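You operate a simulated robot arm through the tools that you are given. There is no shell and no other tool. Be economical: measure what you need, move in short steps, check, and stop when the job is done.

The job below is to be done with a simulated two-armed robot. You get a single attempt, and the scene is never put back.

## Task
Fetch the green tin with the latest date from the fifth shelf from the bottom of the blue rack and set it in the gold two-handled brass pot. Take the lid off the jar with the blue lid and lay it down on the top of the wooden table. Stack the lime white tub from the left end of the long bench on top of the lemon white tub. Put the green jug on the top of the steel-topped table. Turn the balance dial to 20 g. Take the tin that says "cashew" from the top of the old chest and put it on the shelf of the long steel table. Take the green mug and leave it on the top of the low bench. Take the salt shaker on the top of the low table and put it away on the top of the long steel table. Stack the cream carton marked "cups" from the top of the low table on top of the cream carton that says "straws". Take the cloth pad and put it on the silver middle steel plate. Put the plain milk bottle from the top of the low table on the top of the steel-topped table and the NUT milk bottle on the clear end of the white table. Take the white ice slab from the top of the low table and put it on the bench end beside the urn. Do these in any order. Set down upright: green tin, green jug, tin, green mug, salt shaker, milk bottle.

The check looks at the end state, three seconds after you hand in, the way a careful person would. Anything else that was tipped, shoved, dropped, spilled or broken makes it a failure. Lids that push on must go on centred and level and be pressed home; caps that screw on are set level and turned clockwise until they are tight. Flat cloth is picked up by pressing the open fingertips on it (5 to 10 N) and closing them slowly along it; thin cloth reads only 2 to 8 mm in the jaws.

## Robot
Two 7-joint arms with two-finger parallel grippers on one trunk, on a base that drives. Base frame: it is fixed to the floor where the robot stands at the start and does not move with it; the origin is under the middle of the robot, x ahead of it, y to its left, z up. Readings come in mm, rad, newtons and seconds.
The left shoulder is at the start at [50, 177, 1029], the right one opposite. With the tool pointing down near the work surface each hand reaches from about 100 to 500 mm from the robot's upright axis, wherever it stands, measured 20 degrees to its own side. Places, roughly: balance dial [-4000, -100, 1000]; bench end beside the urn (25x54 cm) [-2040, -2120, 840]; clear end of the white table [-3900, -600, 900]; cloth pad (7x9x5 cm) [-6600, 400, 500]; cream carton [-6750, 0, 500]; cream tin, orange tin [-3000, -9500, 750]; green jug (13x9x13 cm) [-2700, 4000, 900]; green mug (13x9x11 cm) [-3000, -7400, 300]; green tin [500, -250, 1500]; jar with the blue lid (9x9x12 cm) [600, 800, 900]; middle steel plate (16x16x1 cm) [-6900, 300, 500]; milk bottle [-6750, 0, 500]; salt shaker [-6500, 250, 500]; shelf of the long steel table [-2300, -7300, 300]; top of the long steel table [-2300, -7300, 900]; top of the low bench [-4700, -2900, 300]; top of the steel-topped table [-4800, 3100, 800]; two-handled brass pot (19x29x10 cm) [500, 1200, 900]; white ice slab (10x12x4 cm) [-6500, -100, 500]; white tub [-1750, 2500, 1000]. Payload 3.43 kg a hand.
Tool frame (each hand has its own): the origin (TCP) lies between the finger pads and is the grasp point; the fingertips stand 34 mm ahead of it; z points along the fingers, y is the line along which they close. The gripper opens to 128 mm. The fingers are 24 mm wide and 12 mm thick; the gripper's body (48 by 130 mm) begins 96 mm behind the TCP.
Orientation is that of the tool frame in the base frame, as [roll, pitch, yaw] about the fixed x, y, z axes, in that order (R = Rz(yaw) Ry(pitch) Rx(roll)). With the fingers straight down and closing along the base's y, the tool's x points along the base's -x, its y along +y and its z along -z.

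## Interface
- The arms move only by the tool step_arm. It takes "left_deltas", "right_deltas" or both (then of equal length, played together; a hand with none holds still); each is a list of rows, each a list of 3 entries, a list of its own where there are three numbers: the shift along the base's x, y, z in cm, then the turn, a rotation vector about the base's x, y, z in rad, then the opening, from 0 (shut) to 1 (fully open). In form: [[[x, y, z], [ax, ay, az], claw], ...]. A call has 1 to 20 rows; each row is the pose to reach, as a shift and turn from the pose commanded when the call began. Rows are played at 5 a second. More than 50 mm and 0.15 rad between two rows, or a gripper value outside its range, and nothing of the call is played. Where a pose cannot be reached the arm comes as near as it can. A force on the tool above 40 N (or 10 N above the force at the start of the call, whichever is more), or a blocked arm, ends the call early, and 0.2 s more pass. The fingers move at their own pace (about 108 mm/s each) and stop on an object; they squeeze with about 35 N. The grip force told is the motor's: it shows also when the fingers shut on nothing. Time passes only in rows, and 0.2 s behind the last, so rows that repeat a pose let the fingers close. The reply holds the time, the measured pose of the TCP, the force on the tool along the base axes, the opening and the grip force, in the units named above and with some noise, with the torque about the TCP (base axes, N m) and any sound that the robot's microphone picked up.
- Cameras (640 x 400 px; columns grow to the right, rows downward): "scene" is now at [160.4, 9.2, 1243]; the picture's right is [0.12, -0.99, 0.00], its down [-0.07, -0.01, -1.00] and it looks along [0.99, 0.12, -0.07] (base axes); focal length 214 px, centre (320, 200). "left" rides on the left gripper at [76, 11, -160] in its tool frame; the picture's right is [-0.15, 0.99, 0.00], its down [-0.88, -0.13, -0.46] and it looks along [-0.45, -0.07, 0.89] (tool axes); focal length 234 px, centre (320, 200). "right" rides on the right gripper at [76, -11, -160] in its tool frame; the picture's right is [0.15, 0.99, 0.00], its down [-0.88, 0.13, -0.46] and it looks along [-0.45, 0.07, 0.89] (tool axes); focal length 234 px, centre (320, 200). There is no depth. A picture from a camera that has moved, and an enlarged one, comes with that camera's place and axes in the base frame and with its lens.
- camera(camera): a new picture of that camera. It takes no simulated time.
- raise_lower(by): slides the trunk up (or, below 0, down) by that many mm; the arms and the scene camera ride with it, the base frame stays. It gives what a move gives, with no picture.
- base_move(legs): drives the robot by 1 to 6 legs, each [ahead, turn to the left] in mm and rad, along the robot's own axes; the way and the turn of a leg run together, so that a leg with both is an arc; at most 1500 mm and 3.142 rad a leg. The arms and the cameras ride along, it lands a little off, and it stops where it bumps. It gives what a move gives.
- aim_head(pan, tilt): turns the head with the scene camera to pan (to the left, within 1.396 rad either way) and tilt (down, from -0.506 to 1.204), counted from straight ahead of the robot. It gives what a move gives.
- zoom(camera, box): a new picture of the part [left, top, right, bottom] of that camera's present view, enlarged. It takes no simulated time.
- hand_in(): hands the job in; it is judged then, once.

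Work in short steps. Places have to be worked out from the pictures, the camera data and where the tool is seen: move nearer, look again, correct. Check each grasp and each placing, and mend what went wrong. You have 567 turns and 370 pictures in all, those below and enlarged ones among them. Open the grippers and draw the arms clear of the work before you hand the job in, unless the task says otherwise; then end with one line.

The tools are called after "Call:" by a JSON object that holds its "op" and its "data". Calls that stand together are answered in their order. step_arm: Moves the arms, as the interface text tells. Its arguments: {"type":"object","properties":{"left_deltas":{"type":"array"},"right_deltas":{"type":"array"}},"required":[]} The other tools are called the same way: raise_lower (by) slides the trunk up or down; base_move (legs) drives the base; aim_head (pan, tilt) turns the head that bears the scene camera; camera (camera) takes a picture; zoom (camera, box) takes an enlarged picture of a part of a camera's view; hand_in () hands the job in.

At the start:

```text
t: 0.0
left_eef_pos: [261.7, 354.6, 1001.0]
left_ee_rot: [3.141, -0.001, -3.139]
left_force: [-0.5, -0.4, -0.5]
left_wrist_torque: [0.0, 0.03, -0.03]
left_width: 127.7
left_finger_force: 0.0
right_eef_pos: [372.7, 1.3, 999.7]
right_ee_rot: [3.14, 0.001, -3.139]
right_force: [0.3, -0.6, 0.0]
right_wrist_torque: [0.0, 0.01, 0.01]
right_width: 128.0
right_finger_force: 0.0
trunk travel left (down, up): [-200.0, 201.0]
robot x, y, heading: [-4.2, -1.0, 0.003]
head pan, tilt: [0.117, 0.07]
```

scene: 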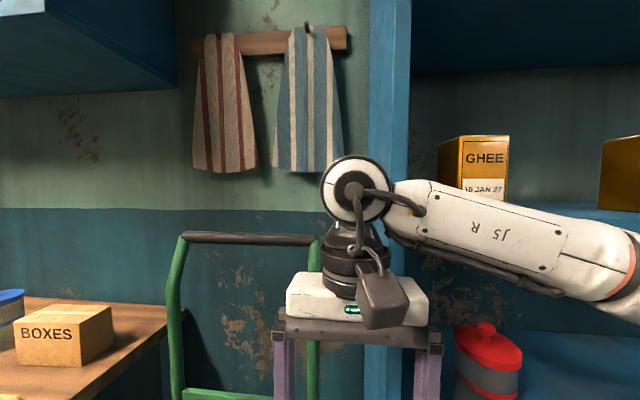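
right: 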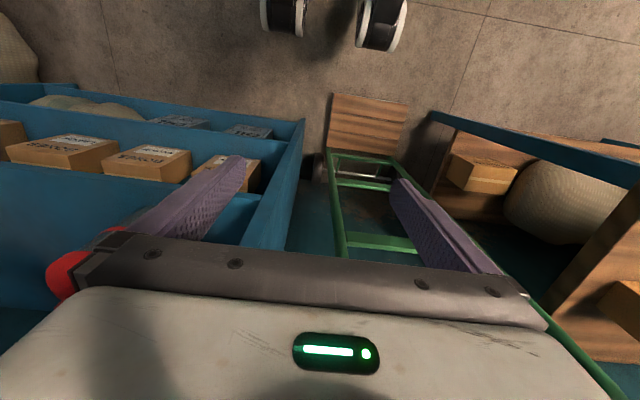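
left: 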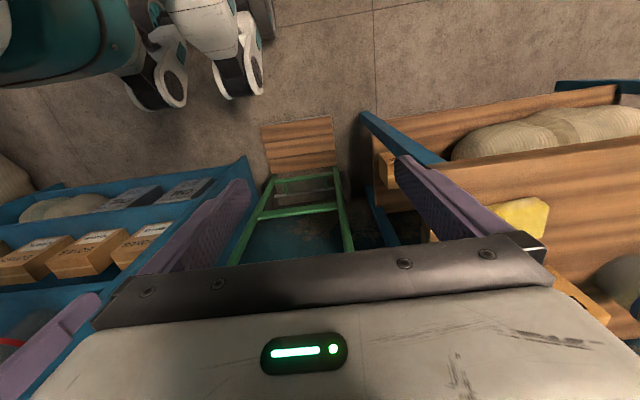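

The first view shows the blue rack to the right and a wooden table to the left. I look to both sides with the head.

Call:
{"op": "aim_head", "data": {"pan": -0.6, "tilt": 0.1}}

Call:
{"op": "camera", "data": {"camera": "scene"}}

Call:
{"op": "aim_head", "data": {"pan": 0.9, "tilt": 0.4}}

Call:
{"op": "camera", "data": {"camera": "scene"}}

```text
t: 1.1
left_eef_pos: [261.5, 355.2, 1001.0]
left_ee_rot: [3.141, 0.001, -3.138]
left_force: [-0.1, -1.4, 0.0]
left_wrist_torque: [0.0, 0.02, 0.01]
left_width: 128.2
left_finger_force: 0.1
right_eef_pos: [371.6, 2.2, 999.9]
right_ee_rot: [-3.141, 0.001, -3.138]
right_force: [0.0, -0.6, -0.1]
right_wrist_torque: [0.0, -0.01, 0.0]
right_width: 128.0
right_finger_force: 0.2
trunk travel left (down, up): [-200.0, 201.0]
robot x, y, heading: [1.6, 1.0, 0.0]
head pan, tilt: [-0.6, 0.099]
```

```text
366 pictures are left
camera scene: at [145.5, -53.3, 1240.2], right [-0.56, -0.83, 0.0], down [-0.08, 0.06, -1.0], along [0.82, -0.56, -0.1], focal length 214 px, centre (320, 200)
```

scene: 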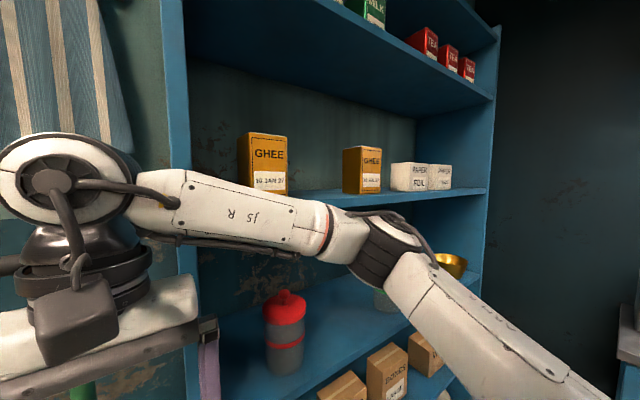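

```text
t: 2.7
left_eef_pos: [262.2, 354.7, 1000.2]
left_ee_rot: [-3.141, 0.001, -3.139]
left_force: [-0.3, -0.2, 0.8]
left_wrist_torque: [0.01, -0.02, -0.03]
left_width: 128.0
left_finger_force: 0.1
right_eef_pos: [372.7, 0.7, 1000.5]
right_ee_rot: [-3.141, 0.0, -3.138]
right_force: [0.3, 0.6, 0.4]
right_wrist_torque: [0.01, 0.0, -0.02]
right_width: 128.1
right_finger_force: 0.0
trunk travel left (down, up): [-200.0, 201.0]
robot x, y, heading: [-0.1, 0.3, -0.002]
head pan, tilt: [0.901, 0.4]
```

```text
365 pictures are left
camera scene: at [127.1, 71.2, 1212.3], right [0.78, -0.62, 0.0], down [-0.24, -0.3, -0.92], along [0.57, 0.72, -0.39], focal length 214 px, centre (320, 200)
```

scene: 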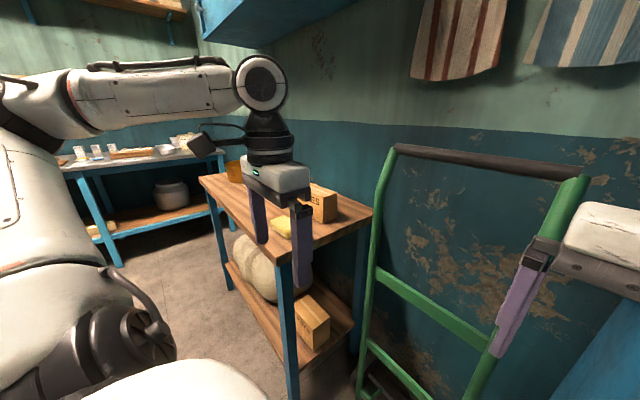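

The green tins are on the shelf above the ghee tins. I raise the trunk and look up at them.

Call:
{"op": "raise_lower", "data": {"by": 200}}

Call:
{"op": "aim_head", "data": {"pan": -0.6, "tilt": -0.15}}

Call:
{"op": "camera", "data": {"camera": "scene"}}

```text
t: 4.8
left_eef_pos: [261.5, 354.6, 1200.0]
left_ee_rot: [3.141, 0.002, -3.138]
left_force: [0.1, 0.5, 0.6]
left_wrist_torque: [0.01, -0.03, -0.01]
left_width: 128.3
left_finger_force: 0.1
right_eef_pos: [372.9, 1.7, 1199.1]
right_ee_rot: [-3.142, -0.001, -3.137]
right_force: [-1.1, -0.4, 0.0]
right_wrist_torque: [-0.05, 0.0, -0.02]
right_width: 128.1
right_finger_force: 0.1
trunk travel left (down, up): [-400.0, 1.0]
robot x, y, heading: [-2.1, -0.2, 0.0]
head pan, tilt: [0.901, 0.4]
```

```text
t: 6.5
left_eef_pos: [263.2, 353.8, 1199.8]
left_ee_rot: [3.14, -0.001, -3.139]
left_force: [-0.8, -0.8, 0.2]
left_wrist_torque: [0.01, -0.02, -0.02]
left_width: 127.8
left_finger_force: 0.1
right_eef_pos: [373.4, 2.3, 1200.0]
right_ee_rot: [3.141, 0.0, -3.138]
right_force: [-0.1, -0.4, 0.4]
right_wrist_torque: [0.0, -0.02, -0.01]
right_width: 127.9
right_finger_force: 0.1
trunk travel left (down, up): [-400.0, 1.0]
robot x, y, heading: [-1.6, 0.9, 0.005]
head pan, tilt: [-0.6, -0.15]
```

```text
364 pictures are left
camera scene: at [139.9, -49.5, 1462.4], right [-0.56, -0.83, 0.0], down [0.12, -0.08, -0.99], along [0.82, -0.56, 0.15], focal length 214 px, centre (320, 200)
```

scene: 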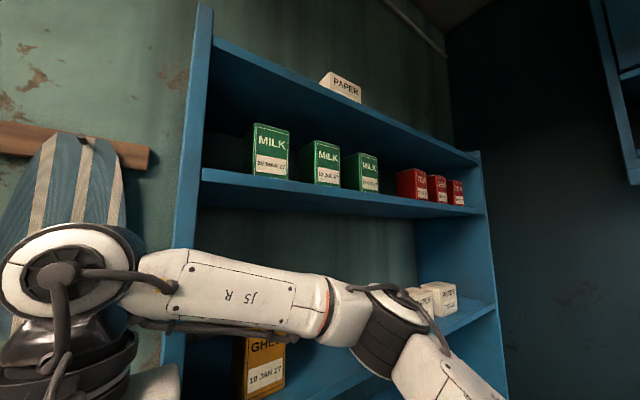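

Call:
{"op": "zoom", "data": {"camera": "scene", "box": [240, 110, 400, 210]}}

```text
4.00 times, centred on (320, 160) of scene
camera zoom: at [139.9, -49.5, 1462.4], right [-0.56, -0.83, 0.0], down [0.12, -0.08, -0.99], along [0.82, -0.56, 0.15], focal length 858 px, centre (320, 360)
```

zoom: 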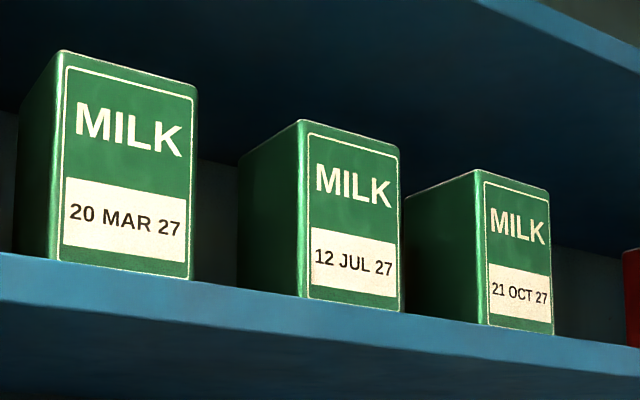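

The rightmost green tin, 21 OCT 27, has the latest date. I bring the right hand up in front of the rack with the fingers pointing mostly forward, so its camera can give a second view of the tin.

Call:
{"op": "step_arm", "data": {"right_deltas": [[[-3, -1, 2], [0, -0.1, 0], 1], [[-6, -3, 4], [0, -0.2, 0], 1], [[-9, -5, 6], [0, -0.3, 0], 1], [[-12, -8, 8], [0, -0.4, 0], 1], [[-12, -11, 11], [0, -0.5, 0], 0.8], [[-12, -14, 14], [0, -0.6, 0], 0.8], [[-12, -17, 17], [0, -0.7, 0], 0.8], [[-12, -20, 20], [0, -0.8, 0], 0.8], [[-12, -22, 23], [0, -0.9, 0], 0.8], [[-12, -23, 26], [0, -1.0, 0], 0.8], [[-12, -24, 28], [0, -1.1, 0], 0.8], [[-12, -25, 30], [0, -1.2, 0], 0.8]]}}

Call:
{"op": "camera", "data": {"camera": "scene"}}

Call:
{"op": "camera", "data": {"camera": "right"}}

```text
t: 9.1
left_eef_pos: [262.3, 354.6, 1200.4]
left_ee_rot: [-3.141, 0.001, -3.139]
left_force: [-0.1, 0.6, 0.1]
left_wrist_torque: [0.0, 0.0, 0.0]
left_width: 128.2
left_finger_force: 0.0
right_eef_pos: [251.4, -249.9, 1502.1]
right_ee_rot: [-3.133, 1.202, -3.13]
right_force: [0.1, -0.2, 0.2]
right_wrist_torque: [-0.01, -0.02, 0.03]
right_width: 102.5
right_finger_force: 0.2
trunk travel left (down, up): [-400.0, 1.0]
robot x, y, heading: [-0.7, 0.7, 0.002]
head pan, tilt: [-0.6, -0.15]
```

```text
362 pictures are left
camera scene: at [139.7, -49.9, 1462.4], right [-0.56, -0.83, 0.0], down [0.12, -0.08, -0.99], along [0.82, -0.56, 0.15], focal length 214 px, centre (320, 200)
```

scene: 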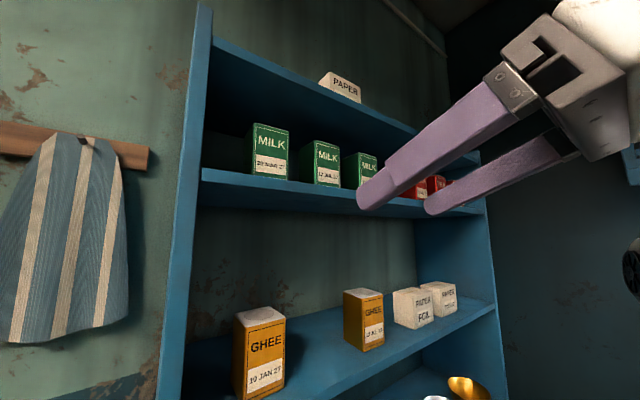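

```text
361 pictures are left
camera right: at [74.0, -260.9, 1488.1], right [-0.05, 0.99, -0.14], down [-0.11, 0.13, 0.99], along [0.99, 0.07, 0.1], focal length 234 px, centre (320, 200)
```

right: 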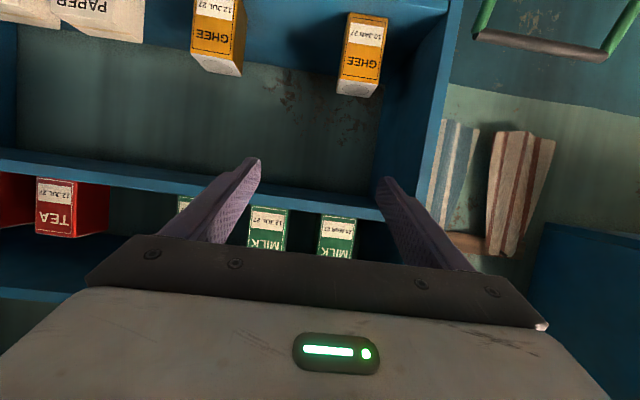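

Triangulating gives the tin's front face at about x=517, y from -494 to -434, z from 1563 to 1664. I move the right hand in front of it to test the reach.

Call:
{"op": "step_arm", "data": {"right_deltas": [[[0, -4, 2], [0, 0, 0], 0.8], [[0, -8, 4], [0, 0, 0], 0.8], [[0, -12, 6], [0, 0, 0], 0.8], [[2, -16, 8], [0, 0, 0], 0.8], [[4, -19, 10], [0, 0, 0], 0.8], [[7, -21.4, 12], [0, 0, 0], 0.8], [[11, -21.4, 13], [0, 0, 0], 0.8], [[15, -21.4, 13.5], [0, 0, 0], 0.8]]}}

Call:
{"op": "camera", "data": {"camera": "right"}}

```text
t: 10.8
left_eef_pos: [262.2, 355.2, 1200.5]
left_ee_rot: [3.142, 0.0, -3.138]
left_force: [-0.4, -0.4, 0.2]
left_wrist_torque: [-0.01, 0.03, 0.0]
left_width: 127.9
left_finger_force: 0.0
right_eef_pos: [372.9, -464.4, 1627.3]
right_ee_rot: [-3.138, 1.202, -3.139]
right_force: [1.1, -0.5, -0.5]
right_wrist_torque: [0.0, -0.03, 0.01]
right_width: 102.4
right_finger_force: 0.0
right hand out of reach, approached as far as the arm can: row 8
trunk travel left (down, up): [-400.0, 1.0]
robot x, y, heading: [1.0, 3.6, -0.005]
head pan, tilt: [-0.6, -0.15]
```

```text
360 pictures are left
camera right: at [195.4, -475.0, 1614.9], right [-0.05, 0.99, -0.14], down [-0.11, 0.13, 0.99], along [0.99, 0.07, 0.1], focal length 234 px, centre (320, 200)
```

right: 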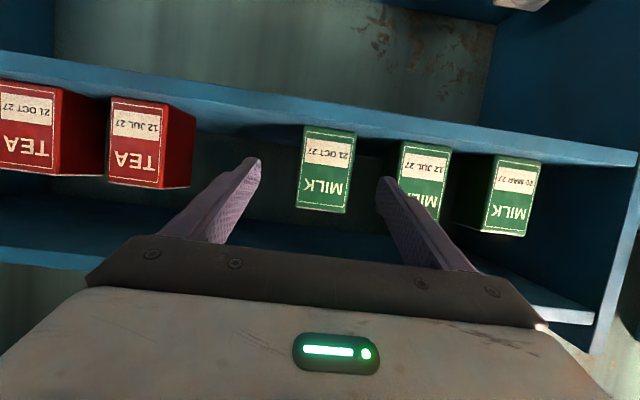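

The arm comes up 170 mm short in x, so the base must shift right and a little forward. I look to the right first to check the space.

Call:
{"op": "aim_head", "data": {"pan": -1.396, "tilt": 0.45}}

Call:
{"op": "camera", "data": {"camera": "scene"}}

```text
t: 12.0
left_eef_pos: [262.5, 353.5, 1200.0]
left_ee_rot: [-3.141, 0.0, -3.136]
left_force: [0.7, 0.5, 0.2]
left_wrist_torque: [-0.02, 0.01, -0.01]
left_width: 128.3
left_finger_force: 0.1
right_eef_pos: [373.7, -463.5, 1626.5]
right_ee_rot: [-3.137, 1.201, -3.137]
right_force: [0.5, 0.1, -0.1]
right_wrist_torque: [-0.03, 0.07, 0.03]
right_width: 102.5
right_finger_force: 0.1
trunk travel left (down, up): [-400.0, 1.0]
robot x, y, heading: [-1.4, 1.9, -0.002]
head pan, tilt: [-1.396, 0.45]
```

```text
359 pictures are left
camera scene: at [85.5, -91.8, 1407.6], right [-0.98, -0.17, 0.0], down [-0.08, 0.43, -0.9], along [0.16, -0.89, -0.43], focal length 214 px, centre (320, 200)
```

scene: 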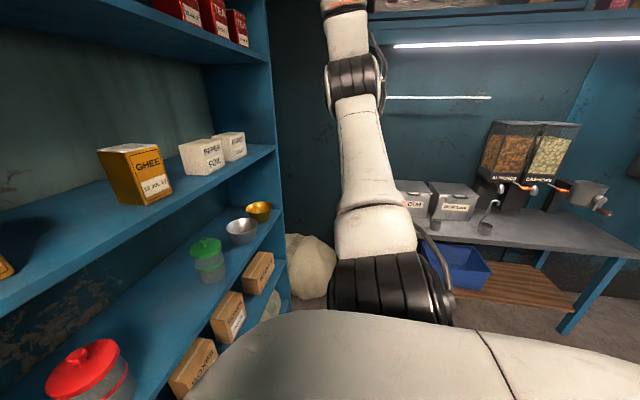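

There is over a metre of clear floor to the right. I pull the hand back a little, then shift the base right and forward.

Call:
{"op": "step_arm", "data": {"right_deltas": [[[-5, 0, 0], [0, 0, 0], 0.8], [[-10, 1, -2], [0, 0, 0], 0.8], [[-14, 2, -3], [0, 0, 0], 0.8]]}}

Call:
{"op": "base_move", "data": {"legs": [[0, -1.571], [290, 0], [0, 1.571]]}}

Call:
{"op": "aim_head", "data": {"pan": -0.5, "tilt": 0.4}}

Call:
{"op": "camera", "data": {"camera": "scene"}}

Call:
{"op": "camera", "data": {"camera": "right"}}

```text
refused: row 2 steps farther than a row can; nothing moved
```

```text
t: 14.8
left_eef_pos: [438.1, -11.3, 1200.2]
left_ee_rot: [3.121, -0.024, 2.176]
left_force: [-4.8, 12.0, 2.2]
left_wrist_torque: [-1.83, -0.77, 0.15]
left_width: 128.2
left_finger_force: 0.1
right_eef_pos: [-182.3, -566.3, 1627.7]
right_ee_rot: [3.139, 1.199, 2.153]
right_force: [0.5, 0.3, 0.3]
right_wrist_torque: [0.05, 0.0, -0.01]
right_width: 102.2
right_finger_force: 0.2
trunk travel left (down, up): [-400.0, 1.0]
robot x, y, heading: [-1.2, -0.5, -0.988]
head pan, tilt: [-1.396, 0.45]
stopped in leg 1: the force on the tool passed its limit at 149 N (the readings are from after the stop); the commanded pose is now the measured one
```

```text
t: 16.0
left_eef_pos: [439.0, -11.6, 1201.7]
left_ee_rot: [3.123, -0.025, 2.178]
left_force: [-6.0, 15.8, 1.8]
left_wrist_torque: [-2.18, -1.02, 0.17]
left_width: 127.9
left_finger_force: 0.2
right_eef_pos: [-183.3, -564.7, 1626.6]
right_ee_rot: [-3.141, 1.2, 2.154]
right_force: [1.0, 0.2, 1.1]
right_wrist_torque: [0.03, 0.0, -0.01]
right_width: 102.5
right_finger_force: 0.1
trunk travel left (down, up): [-400.0, 1.0]
robot x, y, heading: [4.1, -1.5, -0.984]
head pan, tilt: [-0.499, 0.4]
```

```text
358 pictures are left
camera scene: at [44.5, -149.0, 1412.7], right [-1.0, -0.09, 0.0], down [-0.03, 0.39, -0.92], along [0.08, -0.92, -0.39], focal length 214 px, centre (320, 200)
```

scene: 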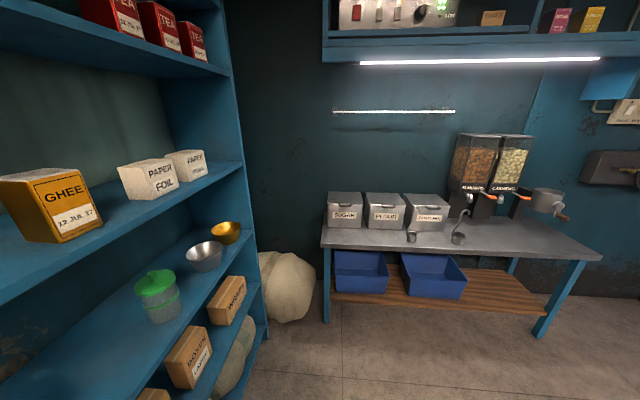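

```text
357 pictures are left
camera right: at [-290.8, -423.0, 1615.0], right [0.8, 0.59, -0.14], down [0.05, 0.16, 0.99], along [0.6, -0.79, 0.1], focal length 234 px, centre (320, 200)
```

right: 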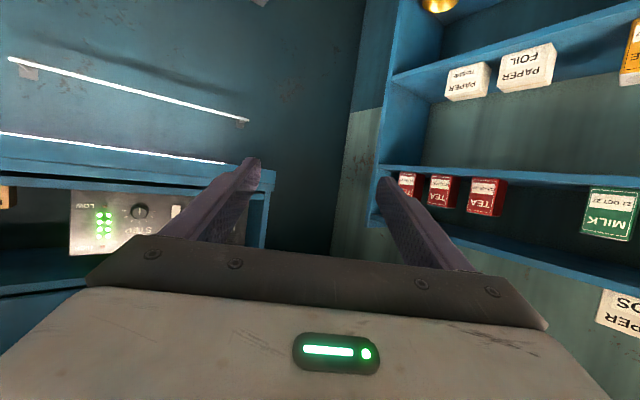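

Turning swept the left hand into the rack's left post. I back the turn off, then tuck both arms before turning again.

Call:
{"op": "base_move", "data": {"legs": [[0, 0.5]]}}

Call:
{"op": "camera", "data": {"camera": "left"}}

```text
t: 17.8
left_eef_pos: [393.7, 198.3, 1199.7]
left_ee_rot: [3.122, -0.029, 2.674]
left_force: [0.3, -0.5, -0.7]
left_wrist_torque: [-0.03, -0.03, 0.03]
left_width: 128.0
left_finger_force: 0.1
right_eef_pos: [114.1, -584.9, 1625.4]
right_ee_rot: [3.139, 1.196, 2.653]
right_force: [0.2, -0.2, -0.2]
right_wrist_torque: [0.02, 0.02, 0.02]
right_width: 102.5
right_finger_force: 0.0
trunk travel left (down, up): [-400.0, 1.0]
robot x, y, heading: [-1.8, 0.9, -0.479]
head pan, tilt: [-0.499, 0.4]
```

```text
356 pictures are left
camera left: at [332.9, 236.3, 1362.3], right [0.58, 0.82, 0.02], down [0.73, -0.53, 0.43], along [0.36, -0.24, -0.9], focal length 234 px, centre (320, 200)
```

left: 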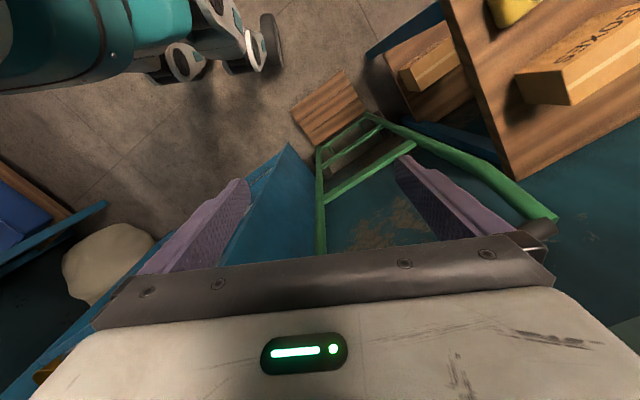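

I tuck both hands nearer to the body.

Call:
{"op": "step_arm", "data": {"left_deltas": [[[-4, -0.8, 0], [0, 0, 0], 0.5], [[-8, -1.6, 0], [0, 0, 0], 0.5], [[-12, -2.4, 0], [0, 0, 0], 0.5], [[-16, -3.2, 0], [0, 0, 0], 0.5]], "right_deltas": [[[-3, 2.2, 0], [0, 0, 0], 0.8], [[-6, 4.4, 0], [0, 0, 0], 0.8], [[-9, 6.6, 0], [0, 0, 0], 0.8], [[-11.2, 8.6, 0], [0, 0, 0], 0.8]]}}

```text
t: 18.8
left_eef_pos: [231.2, 165.0, 1204.0]
left_ee_rot: [3.121, -0.026, 2.677]
left_force: [-0.5, -0.4, -0.6]
left_wrist_torque: [0.0, -0.02, 0.02]
left_width: 64.1
left_finger_force: 0.1
left hand out of reach, approached as far as the arm can: row 4
right_eef_pos: [37.8, -521.3, 1618.2]
right_ee_rot: [3.133, 1.199, 2.648]
right_force: [0.0, -0.7, -1.2]
right_wrist_torque: [-0.01, -0.03, 0.02]
right_width: 102.4
right_finger_force: 0.1
right hand out of reach, approached as far as the arm can: row 3, 4
trunk travel left (down, up): [-400.0, 1.0]
robot x, y, heading: [-0.1, 0.7, -0.487]
head pan, tilt: [-0.499, 0.4]
```

Both hands are in. I turn right in two stages, drive the offset, and turn back.

Call:
{"op": "base_move", "data": {"legs": [[0, -1.09], [290, 0], [0, 1.571]]}}

Call:
{"op": "camera", "data": {"camera": "right"}}

```text
t: 22.6
left_eef_pos: [257.4, -188.1, 1205.7]
left_ee_rot: [3.116, -0.006, 1.602]
left_force: [-0.5, -0.6, -0.1]
left_wrist_torque: [0.0, 0.01, 0.02]
left_width: 64.0
left_finger_force: 0.1
right_eef_pos: [-441.0, -341.8, 1621.1]
right_ee_rot: [3.14, 1.2, 1.573]
right_force: [-0.3, -0.5, 0.1]
right_wrist_torque: [-0.01, 0.03, 0.02]
right_width: 102.7
right_finger_force: 0.1
trunk travel left (down, up): [-400.0, 1.0]
robot x, y, heading: [5.0, -63.7, -1.564]
head pan, tilt: [-0.499, 0.4]
stopped in leg 2: the robot was blocked; the commanded pose is now the measured one
```

```text
355 pictures are left
camera right: at [-453.6, -163.9, 1607.5], right [0.99, 0.06, -0.14], down [0.13, 0.11, 0.99], along [0.07, -0.99, 0.1], focal length 234 px, centre (320, 200)
```

right: 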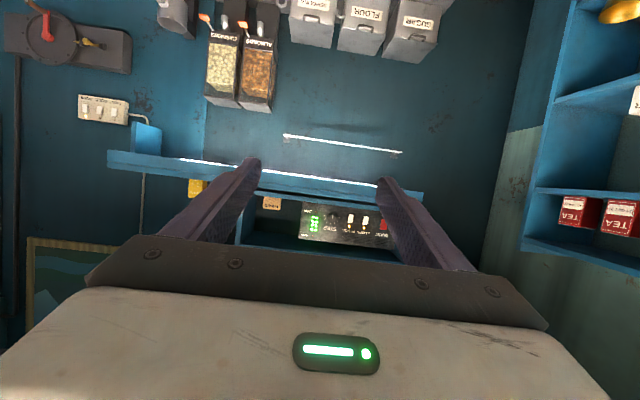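

The base stopped after 64 mm. It may be the left elbow against the rack post, so I look left with the head.

Call:
{"op": "aim_head", "data": {"pan": 1.0, "tilt": 0.7}}

Call:
{"op": "camera", "data": {"camera": "scene"}}

```text
t: 24.2
left_eef_pos: [258.3, -187.6, 1206.3]
left_ee_rot: [3.116, -0.01, 1.601]
left_force: [-0.9, -0.5, 0.3]
left_wrist_torque: [0.0, 0.02, -0.01]
left_width: 63.9
left_finger_force: 0.1
right_eef_pos: [-439.8, -337.3, 1620.9]
right_ee_rot: [-3.142, 1.201, 1.574]
right_force: [-0.2, 0.6, 0.2]
right_wrist_torque: [-0.01, 0.02, 0.0]
right_width: 102.6
right_finger_force: 0.1
trunk travel left (down, up): [-400.0, 1.0]
robot x, y, heading: [-0.9, -63.9, -1.566]
head pan, tilt: [1.0, 0.7]
```

```text
354 pictures are left
camera scene: at [73.2, -175.6, 1386.2], right [-0.53, -0.85, 0.01], down [-0.55, 0.34, -0.77], along [0.65, -0.41, -0.64], focal length 214 px, centre (320, 200)
```

scene: 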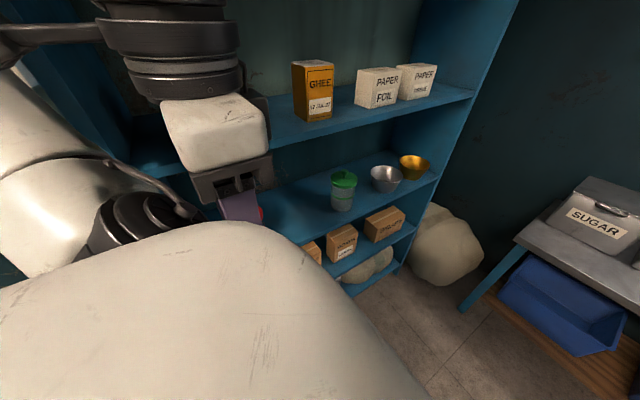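

The left elbow reaches the rack side. I turn back, retreat from the rack, do the sideways shift farther out, and then come forward.

Call:
{"op": "base_move", "data": {"legs": [[-64, 0], [0, 1.571], [-250, 0], [0, -1.571], [290, 0], [0, 1.571]]}}

Call:
{"op": "camera", "data": {"camera": "right"}}

```text
t: 39.8
left_eef_pos: [-115.8, -44.7, 1204.7]
left_ee_rot: [3.115, -0.016, -3.096]
left_force: [0.3, -0.3, 0.2]
left_wrist_torque: [-0.01, -0.03, -0.03]
left_width: 63.8
left_finger_force: 0.2
right_eef_pos: [48.6, -742.0, 1617.3]
right_ee_rot: [3.136, 1.193, -3.126]
right_force: [-0.3, -0.5, 0.8]
right_wrist_torque: [0.01, 0.0, -0.01]
right_width: 102.3
right_finger_force: 0.1
trunk travel left (down, up): [-400.0, 1.0]
robot x, y, heading: [-238.3, -303.3, 0.023]
head pan, tilt: [1.0, 0.7]
```

```text
353 pictures are left
camera right: at [-128.0, -755.5, 1606.7], right [-0.07, 0.99, -0.13], down [-0.1, 0.13, 0.99], along [0.99, 0.08, 0.09], focal length 234 px, centre (320, 200)
```

right: 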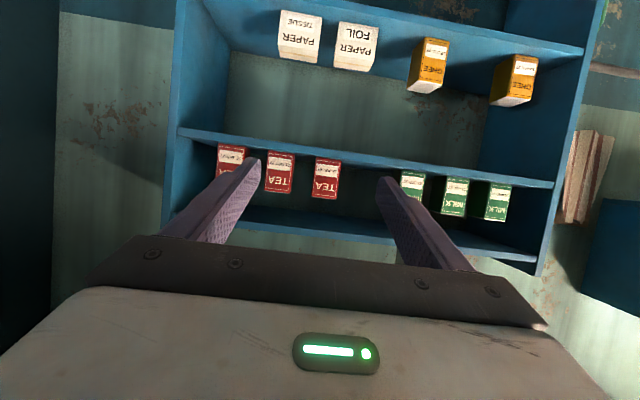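

The base is offset correctly now. I drive 330 mm forward, with both hands staying short of the rack.

Call:
{"op": "base_move", "data": {"legs": [[330, -0.02]]}}

Call:
{"op": "aim_head", "data": {"pan": -0.1, "tilt": -0.1}}

Call:
{"op": "camera", "data": {"camera": "scene"}}

```text
t: 42.0
left_eef_pos: [225.5, -43.0, 1204.1]
left_ee_rot: [3.116, -0.015, -3.118]
left_force: [1.0, -0.4, 0.8]
left_wrist_torque: [-0.01, 0.03, 0.03]
left_width: 63.8
left_finger_force: 0.2
right_eef_pos: [375.4, -743.9, 1617.2]
right_ee_rot: [3.136, 1.196, 3.135]
right_force: [1.2, 0.2, 0.0]
right_wrist_torque: [-0.01, 0.08, 0.02]
right_width: 102.3
right_finger_force: 0.0
trunk travel left (down, up): [-400.0, 1.0]
robot x, y, heading: [94.2, -297.6, 0.001]
head pan, tilt: [1.0, 0.7]
```

```text
t: 43.3
left_eef_pos: [224.8, -43.2, 1205.3]
left_ee_rot: [3.116, -0.015, -3.116]
left_force: [0.1, -0.4, 0.1]
left_wrist_torque: [0.0, -0.02, 0.0]
left_width: 63.8
left_finger_force: 0.1
right_eef_pos: [375.4, -742.9, 1617.1]
right_ee_rot: [3.137, 1.194, 3.133]
right_force: [0.4, -0.1, 0.6]
right_wrist_torque: [-0.05, 0.0, 0.02]
right_width: 102.5
right_finger_force: 0.1
trunk travel left (down, up): [-400.0, 1.0]
robot x, y, heading: [94.7, -298.8, 0.001]
head pan, tilt: [-0.099, -0.099]
```

```text
352 pictures are left
camera scene: at [252.5, -308.9, 1458.0], right [-0.1, -1.0, 0.0], down [0.1, -0.01, -1.0], along [0.99, -0.1, 0.1], focal length 214 px, centre (320, 200)
```

scene: 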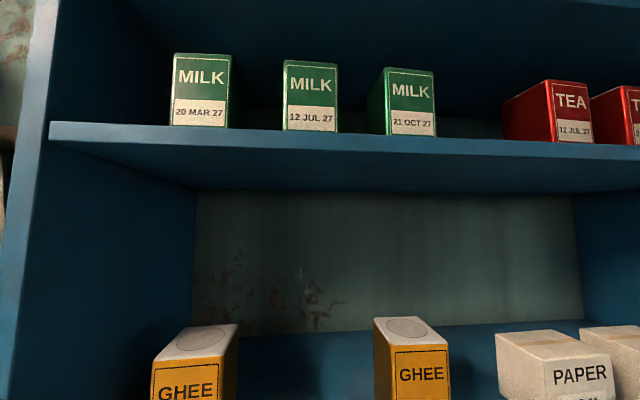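

The base is well placed. I slide the right hand sideways until it is in front of the 21 OCT tin.

Call:
{"op": "step_arm", "data": {"right_deltas": [[[-2, 4.5, 0], [0, 0, 0], 0.8], [[-3, 9, 0], [0, 0, 0], 0.8], [[-3, 13.5, 0], [0, 0, 0], 0.8], [[-3, 18, 0], [0, 0, 0], 0.8], [[-3, 22.5, 0], [0, 0, 0], 0.8], [[-1, 27, 0], [0, 0, 0], 0.8], [[1, 29, 0], [0, 0, 0], 0.8], [[2, 29, 0], [0, 0, 0], 0.8]]}}

Call:
{"op": "camera", "data": {"camera": "scene"}}

Call:
{"op": "camera", "data": {"camera": "right"}}

```text
t: 45.1
left_eef_pos: [224.4, -42.5, 1205.4]
left_ee_rot: [3.114, -0.016, -3.117]
left_force: [1.0, -0.7, -0.5]
left_wrist_torque: [0.02, 0.02, 0.02]
left_width: 63.8
left_finger_force: 0.0
right_eef_pos: [393.3, -453.6, 1618.7]
right_ee_rot: [3.136, 1.193, 3.132]
right_force: [-0.6, -0.3, 0.1]
right_wrist_torque: [0.03, -0.04, 0.0]
right_width: 102.5
right_finger_force: 0.2
right hand out of reach, approached as far as the arm can: row 1, 2, 3, 4, 5
trunk travel left (down, up): [-400.0, 1.0]
robot x, y, heading: [97.2, -300.6, 0.004]
head pan, tilt: [-0.099, -0.099]
```

```text
351 pictures are left
camera scene: at [252.5, -309.2, 1458.0], right [-0.1, -1.0, 0.0], down [0.1, -0.01, -1.0], along [0.99, -0.1, 0.1], focal length 214 px, centre (320, 200)
```

scene: 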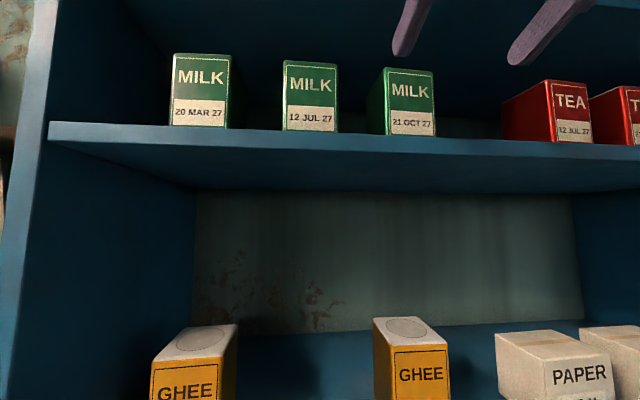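

```text
350 pictures are left
camera right: at [215.7, -463.4, 1608.0], right [-0.05, 0.99, -0.13], down [-0.1, 0.13, 0.99], along [0.99, 0.06, 0.09], focal length 234 px, centre (320, 200)
```

right: 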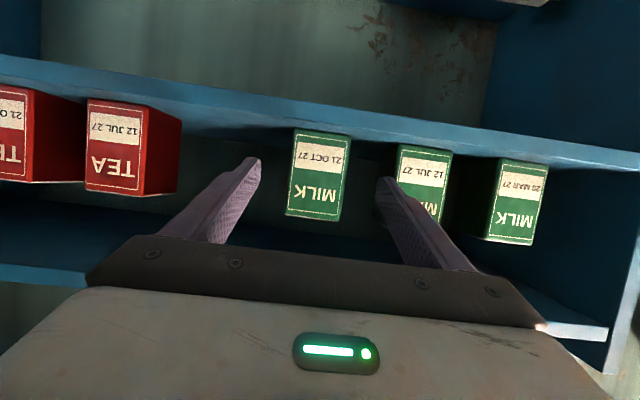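

The tin is centred between the fingers. I advance around it at constant height.

Call:
{"op": "step_arm", "data": {"right_deltas": [[[3, 0, 0], [0, 0, 0], 0.8], [[6, 0, 0], [0, 0, 0], 0.8], [[9, 0, 0], [0, 0, 0], 0.8], [[12, 0, 0], [0, 0, 0], 0.8]]}}

Call:
{"op": "camera", "data": {"camera": "scene"}}

Call:
{"op": "camera", "data": {"camera": "right"}}

```text
t: 46.1
left_eef_pos: [224.8, -44.2, 1204.9]
left_ee_rot: [3.116, -0.016, -3.116]
left_force: [0.1, 0.3, 0.1]
left_wrist_torque: [0.02, 0.02, -0.02]
left_width: 63.9
left_finger_force: 0.0
right_eef_pos: [514.8, -451.3, 1618.8]
right_ee_rot: [3.139, 1.193, 3.135]
right_force: [0.5, 0.5, 0.1]
right_wrist_torque: [-0.01, 0.03, -0.01]
right_width: 102.6
right_finger_force: 0.1
trunk travel left (down, up): [-400.0, 1.0]
robot x, y, heading: [92.5, -298.9, 0.002]
head pan, tilt: [-0.099, -0.099]
```

```text
349 pictures are left
camera scene: at [253.1, -308.9, 1458.0], right [-0.1, -1.0, 0.0], down [0.1, -0.01, -1.0], along [0.99, -0.1, 0.1], focal length 214 px, centre (320, 200)
```

scene: 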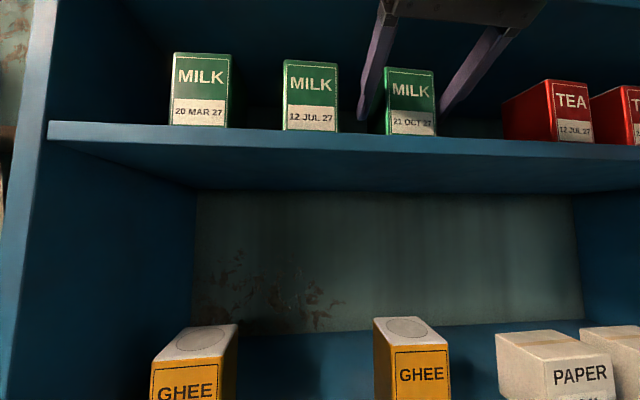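

```text
348 pictures are left
camera right: at [337.5, -462.5, 1608.6], right [-0.05, 0.99, -0.13], down [-0.1, 0.13, 0.99], along [0.99, 0.06, 0.09], focal length 234 px, centre (320, 200)
```

right: 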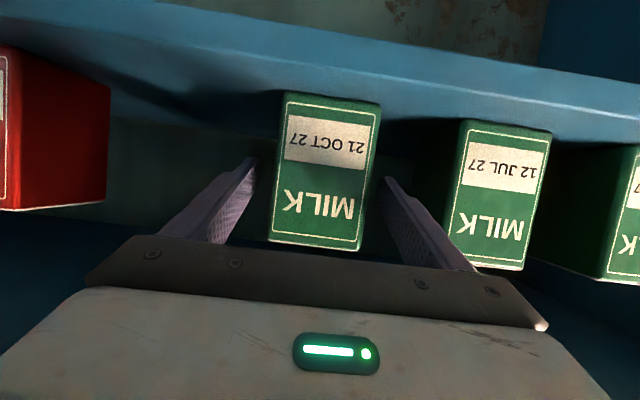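

The tips are past the tin's front face and TCP is near its centre. To make room for the pot rim later, I tilt steeper and grip higher before closing.

Call:
{"op": "step_arm", "data": {"right_deltas": [[[0, 0, 0.7], [0, 0.12, 0], 0.8], [[0, 0, 1.4], [0, 0.24, 0], 0.8], [[0, 0, 2], [0, 0.36, 0], 0.8], [[0, 0, 2.2], [0, 0.42, 0], 0.8], [[0, 0, 2.2], [0, 0.42, 0], 0.8]]}}

Call:
{"op": "camera", "data": {"camera": "right"}}

```text
t: 47.3
left_eef_pos: [225.4, -43.5, 1205.4]
left_ee_rot: [3.115, -0.016, -3.117]
left_force: [-0.2, -0.5, 0.1]
left_wrist_torque: [-0.05, 0.02, 0.0]
left_width: 63.8
left_finger_force: 0.1
right_eef_pos: [507.3, -447.8, 1628.5]
right_ee_rot: [-3.141, 0.772, 3.137]
right_force: [-0.3, 0.3, 0.2]
right_wrist_torque: [-0.03, 0.02, 0.0]
right_width: 102.5
right_finger_force: 0.0
right hand out of reach, approached as far as the arm can: row 4, 5
trunk travel left (down, up): [-400.0, 1.0]
robot x, y, heading: [100.8, -297.4, -0.0]
head pan, tilt: [-0.099, -0.099]
```

```text
347 pictures are left
camera right: at [340.9, -457.6, 1689.9], right [-0.1, 0.99, -0.1], down [0.31, 0.13, 0.94], along [0.94, 0.06, -0.32], focal length 234 px, centre (320, 200)
```

right: 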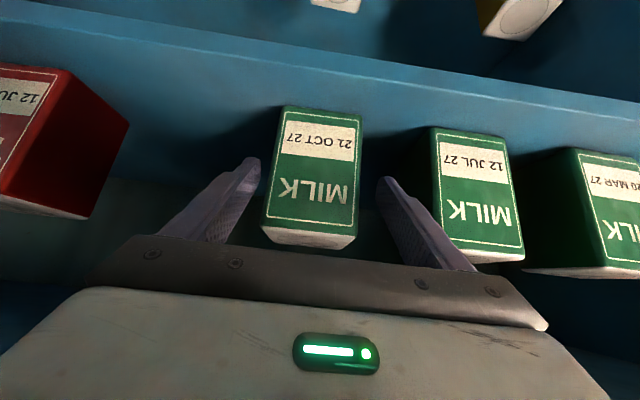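

The pose reached is good enough, about 68 mm above the shelf at 44°. I close the fingers.

Call:
{"op": "step_arm", "data": {"right_deltas": [[[0, 0, 0], [0, 0, 0], 0.6], [[0, 0, 0], [0, 0, 0], 0.3], [[0, 0, 0], [0, 0, 0], 0.0], [[0, 0, 0], [0, 0, 0], 0.0]]}}

Call:
{"op": "camera", "data": {"camera": "right"}}

```text
t: 48.3
left_eef_pos: [225.3, -42.9, 1206.7]
left_ee_rot: [3.114, -0.014, -3.116]
left_force: [-0.1, -0.1, 0.8]
left_wrist_torque: [-0.01, 0.01, 0.01]
left_width: 63.9
left_finger_force: 0.1
right_eef_pos: [507.7, -448.0, 1629.4]
right_ee_rot: [3.139, 0.776, 3.137]
right_force: [-0.8, -2.1, 1.2]
right_wrist_torque: [0.07, 0.05, -0.07]
right_width: 72.0
right_finger_force: 34.6
trunk travel left (down, up): [-400.0, 1.0]
robot x, y, heading: [94.9, -301.0, -0.0]
head pan, tilt: [-0.099, -0.099]
```

```text
346 pictures are left
camera right: at [340.7, -458.3, 1689.9], right [-0.1, 0.99, -0.1], down [0.31, 0.13, 0.94], along [0.95, 0.06, -0.32], focal length 234 px, centre (320, 200)
```

right: 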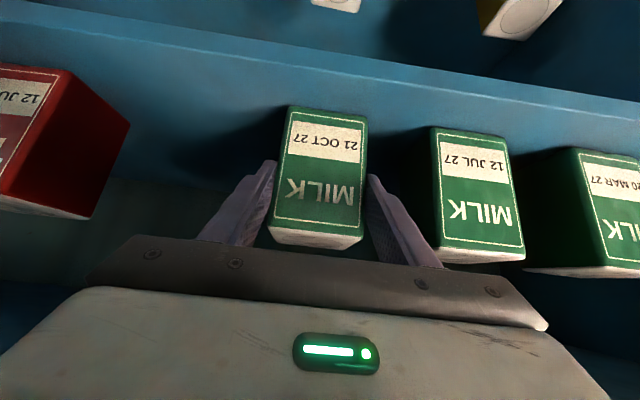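

The tin is gripped at 72 mm. I lift slightly while pulling back out of the shelf.

Call:
{"op": "step_arm", "data": {"right_deltas": [[[-0.5, 0, 0.8], [0, 0, 0], 0], [[-2, 0, 2], [0, 0, 0], 0], [[-5, 0, 2.5], [0, 0, 0], 0], [[-9, 0, 2.5], [0, 0, 0], 0], [[-13, 0, 2.5], [0, 0, 0], 0], [[-17, 0, 2.5], [0, 0, 0], 0]]}}

Call:
{"op": "camera", "data": {"camera": "right"}}

```text
t: 49.7
left_eef_pos: [220.1, -42.3, 1205.5]
left_ee_rot: [3.115, -0.011, -3.117]
left_force: [0.0, 0.2, -0.2]
left_wrist_torque: [0.01, 0.0, 0.01]
left_width: 63.9
left_finger_force: 0.0
right_eef_pos: [404.8, -435.3, 1595.3]
right_ee_rot: [3.133, 0.788, 3.136]
right_force: [-14.4, -1.0, 24.5]
right_wrist_torque: [-1.12, -1.12, -0.66]
right_width: 70.8
right_finger_force: 34.7
right hand out of reach, approached as far as the arm can: row 1, 2, 3, 4, 5, 6
trunk travel left (down, up): [-400.0, 1.0]
robot x, y, heading: [98.7, -299.1, 0.003]
head pan, tilt: [-0.099, -0.099]
```

```text
345 pictures are left
camera right: at [235.9, -444.7, 1654.1], right [-0.1, 0.99, -0.1], down [0.3, 0.13, 0.95], along [0.95, 0.07, -0.31], focal length 234 px, centre (320, 200)
```

right: 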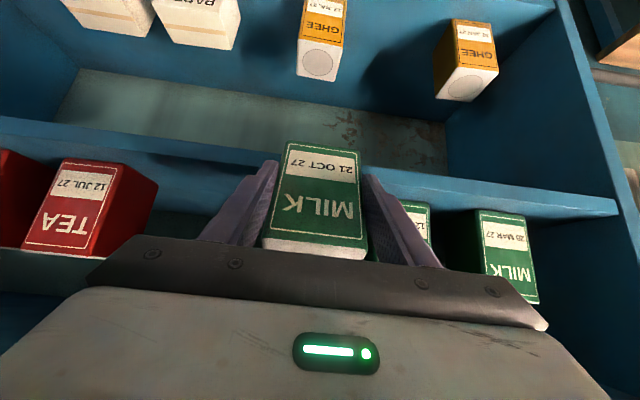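

The arm dropped and there is a contact force, so the tin may be catching the shelf's edge. I check the scene view.

Call:
{"op": "camera", "data": {"camera": "scene"}}

```text
344 pictures are left
camera scene: at [247.1, -308.8, 1459.0], right [-0.1, -1.0, 0.0], down [0.1, -0.01, -0.99], along [0.99, -0.1, 0.1], focal length 214 px, centre (320, 200)
```

scene: 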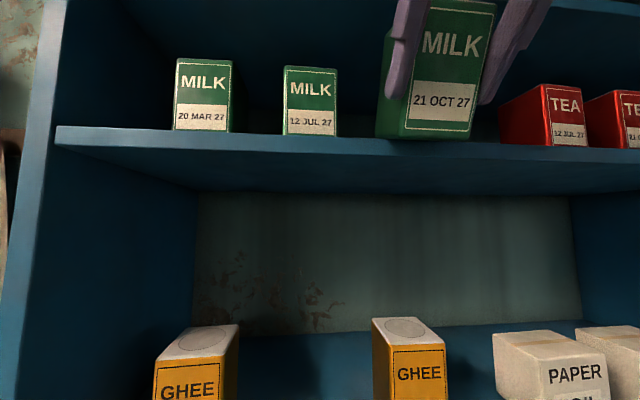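

The tin's rear bottom edge still rests on the shelf edge because the arm could not hold that height at this pitch. I level the gripper somewhat, which lifts the tin's rear, and then pull back.

Call:
{"op": "step_arm", "data": {"right_deltas": [[[4, 0, -1], [0, -0.14, 0], 0], [[4, 0, -1], [0, -0.28, 0], 0], [[4, 0, -0.5], [0, -0.4, 0], 0], [[4, 0, -0.5], [0, -0.4, 0], 0]]}}

Call:
{"op": "camera", "data": {"camera": "scene"}}

```text
t: 50.1
left_eef_pos: [220.6, -42.5, 1204.5]
left_ee_rot: [3.116, -0.012, -3.119]
left_force: [0.7, 0.0, -0.3]
left_wrist_torque: [0.0, 0.02, 0.01]
left_width: 64.1
left_finger_force: 0.0
right_eef_pos: [424.3, -433.2, 1595.9]
right_ee_rot: [3.131, 0.888, 3.137]
right_force: [-17.8, -0.8, 19.7]
right_wrist_torque: [-0.93, -0.12, -0.52]
right_width: 71.9
right_finger_force: 35.1
trunk travel left (down, up): [-400.0, 1.0]
robot x, y, heading: [97.8, -302.1, -0.0]
head pan, tilt: [-0.099, -0.099]
stopped in row 1 (right hand): the force on the tool passed its limit at 62 N (the readings are from after the stop); the commanded pose is now the measured one
```

```text
343 pictures are left
camera scene: at [246.6, -308.5, 1458.6], right [-0.1, -1.0, 0.0], down [0.1, -0.01, -0.99], along [0.99, -0.1, 0.1], focal length 214 px, centre (320, 200)
```

scene: 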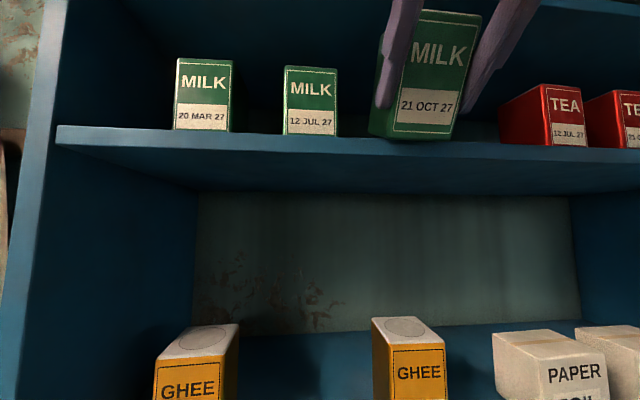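

Commanded equals measured now. I go straight up with slight levelling.

Call:
{"op": "step_arm", "data": {"right_deltas": [[[0, 0, 1], [0, -0.05, 0], 0], [[0, 0, 2], [0, -0.1, 0], 0], [[0, 0, 3], [0, -0.2, 0], 0], [[0, 0, 4], [0, -0.3, 0], 0]]}}

Call:
{"op": "camera", "data": {"camera": "scene"}}

```text
t: 51.1
left_eef_pos: [225.5, -43.5, 1204.9]
left_ee_rot: [3.115, -0.015, -3.115]
left_force: [-0.5, 0.5, -0.1]
left_wrist_torque: [0.01, 0.03, 0.01]
left_width: 64.0
left_finger_force: 0.0
right_eef_pos: [435.4, -433.5, 1629.1]
right_ee_rot: [3.13, 1.175, 3.133]
right_force: [-0.5, -0.5, -5.2]
right_wrist_torque: [-0.02, 0.11, 0.0]
right_width: 71.8
right_finger_force: 34.7
trunk travel left (down, up): [-400.0, 1.0]
robot x, y, heading: [99.3, -298.4, -0.0]
head pan, tilt: [-0.099, -0.099]
```

```text
342 pictures are left
camera scene: at [252.5, -309.3, 1458.0], right [-0.1, -1.0, 0.0], down [0.1, -0.01, -1.0], along [0.99, -0.1, 0.1], focal length 214 px, centre (320, 200)
```

scene: 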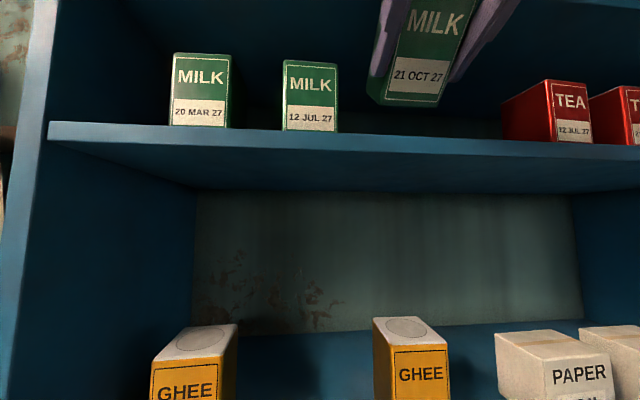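

The tin hangs free, at about 5 N. I pull back clear of the shelf and look at its tilt.

Call:
{"op": "step_arm", "data": {"right_deltas": [[[-3, 0, 0.5], [0, 0, 0], 0], [[-7, -1, 0.5], [0, 0, 0], 0], [[-11, -2, 0], [0, 0, 0], 0], [[-15, -4, -1], [0, 0, 0], 0], [[-17, -6, -4], [0, 0, 0], 0], [[-17, -8, -8], [0, 0.1, 0], 0], [[-17, -10, -12], [0, 0.2, 0], 0], [[-17, -12, -16], [0, 0.3, 0], 0]]}}

Call:
{"op": "camera", "data": {"camera": "right"}}

Call:
{"op": "camera", "data": {"camera": "scene"}}

```text
t: 52.9
left_eef_pos: [224.5, -44.4, 1205.0]
left_ee_rot: [3.114, -0.016, -3.119]
left_force: [0.6, 0.2, 0.2]
left_wrist_torque: [0.03, 0.01, -0.02]
left_width: 63.9
left_finger_force: 0.0
right_eef_pos: [311.2, -524.1, 1436.3]
right_ee_rot: [3.129, 0.874, 3.135]
right_force: [0.4, -0.6, -3.2]
right_wrist_torque: [0.01, 0.15, 0.0]
right_width: 71.7
right_finger_force: 34.9
right hand out of reach, approached as far as the arm can: row 3, 4, 5, 6, 7, 8
trunk travel left (down, up): [-400.0, 1.0]
robot x, y, heading: [95.5, -294.1, 0.001]
head pan, tilt: [-0.099, -0.099]
```

```text
341 pictures are left
camera right: at [137.5, -536.4, 1481.3], right [-0.1, 0.99, -0.1], down [0.22, 0.12, 0.97], along [0.97, 0.07, -0.23], focal length 234 px, centre (320, 200)
```

right: 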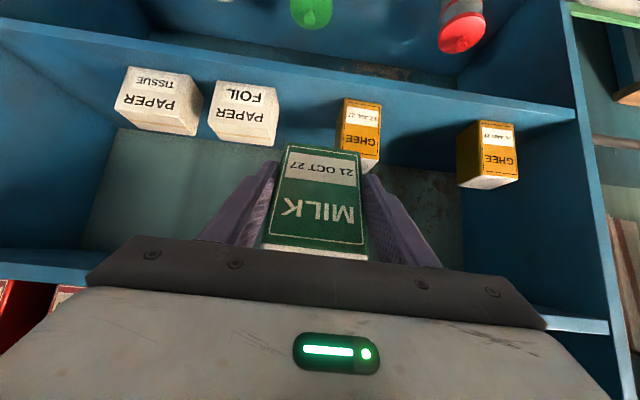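

```text
340 pictures are left
camera scene: at [252.4, -310.1, 1458.0], right [-0.1, -1.0, 0.0], down [0.1, -0.01, -1.0], along [0.99, -0.1, 0.1], focal length 214 px, centre (320, 200)
```

scene: 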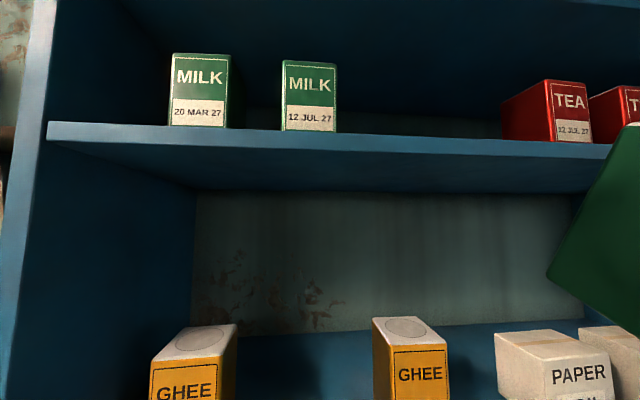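

The tin is out, slightly rotated in the grip. I back away and drive to the wooden table on the left.

Call:
{"op": "base_move", "data": {"legs": [[-400, 0], [0, 1.571], [1250, 0], [0, -1.571]]}}

Call:
{"op": "aim_head", "data": {"pan": 0.0, "tilt": 0.45}}

Call:
{"op": "camera", "data": {"camera": "scene"}}

```text
t: 68.9
left_eef_pos: [-217.9, 1207.5, 1204.9]
left_ee_rot: [3.115, -0.016, -3.061]
left_force: [-0.4, -0.1, 0.7]
left_wrist_torque: [-0.01, -0.02, -0.03]
left_width: 64.0
left_finger_force: 0.0
right_eef_pos: [-106.1, 733.2, 1436.0]
right_ee_rot: [3.131, 0.874, -3.091]
right_force: [0.2, -0.6, -4.5]
right_wrist_torque: [-0.02, 0.17, -0.01]
right_width: 71.9
right_finger_force: 35.6
trunk travel left (down, up): [-400.0, 1.0]
robot x, y, heading: [-331.3, 946.4, 0.06]
head pan, tilt: [-0.099, -0.099]
```

```text
t: 69.8
left_eef_pos: [-219.6, 1207.0, 1204.6]
left_ee_rot: [3.116, -0.016, -3.061]
left_force: [-0.6, 0.4, 1.0]
left_wrist_torque: [-0.03, -0.02, -0.01]
left_width: 63.9
left_finger_force: 0.1
right_eef_pos: [-107.0, 732.7, 1438.2]
right_ee_rot: [3.131, 0.873, -3.09]
right_force: [-0.7, 0.5, -5.1]
right_wrist_torque: [0.02, 0.16, -0.03]
right_width: 71.8
right_finger_force: 34.9
trunk travel left (down, up): [-400.0, 1.0]
robot x, y, heading: [-330.6, 951.4, 0.053]
head pan, tilt: [0.0, 0.45]
```

```text
339 pictures are left
camera scene: at [-171.4, 952.2, 1407.6], right [0.06, -1.0, 0.0], down [-0.43, -0.02, -0.9], along [0.9, 0.05, -0.43], focal length 214 px, centre (320, 200)
```

scene: 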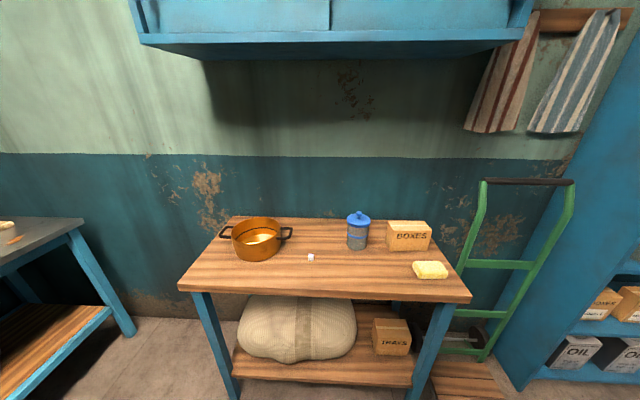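

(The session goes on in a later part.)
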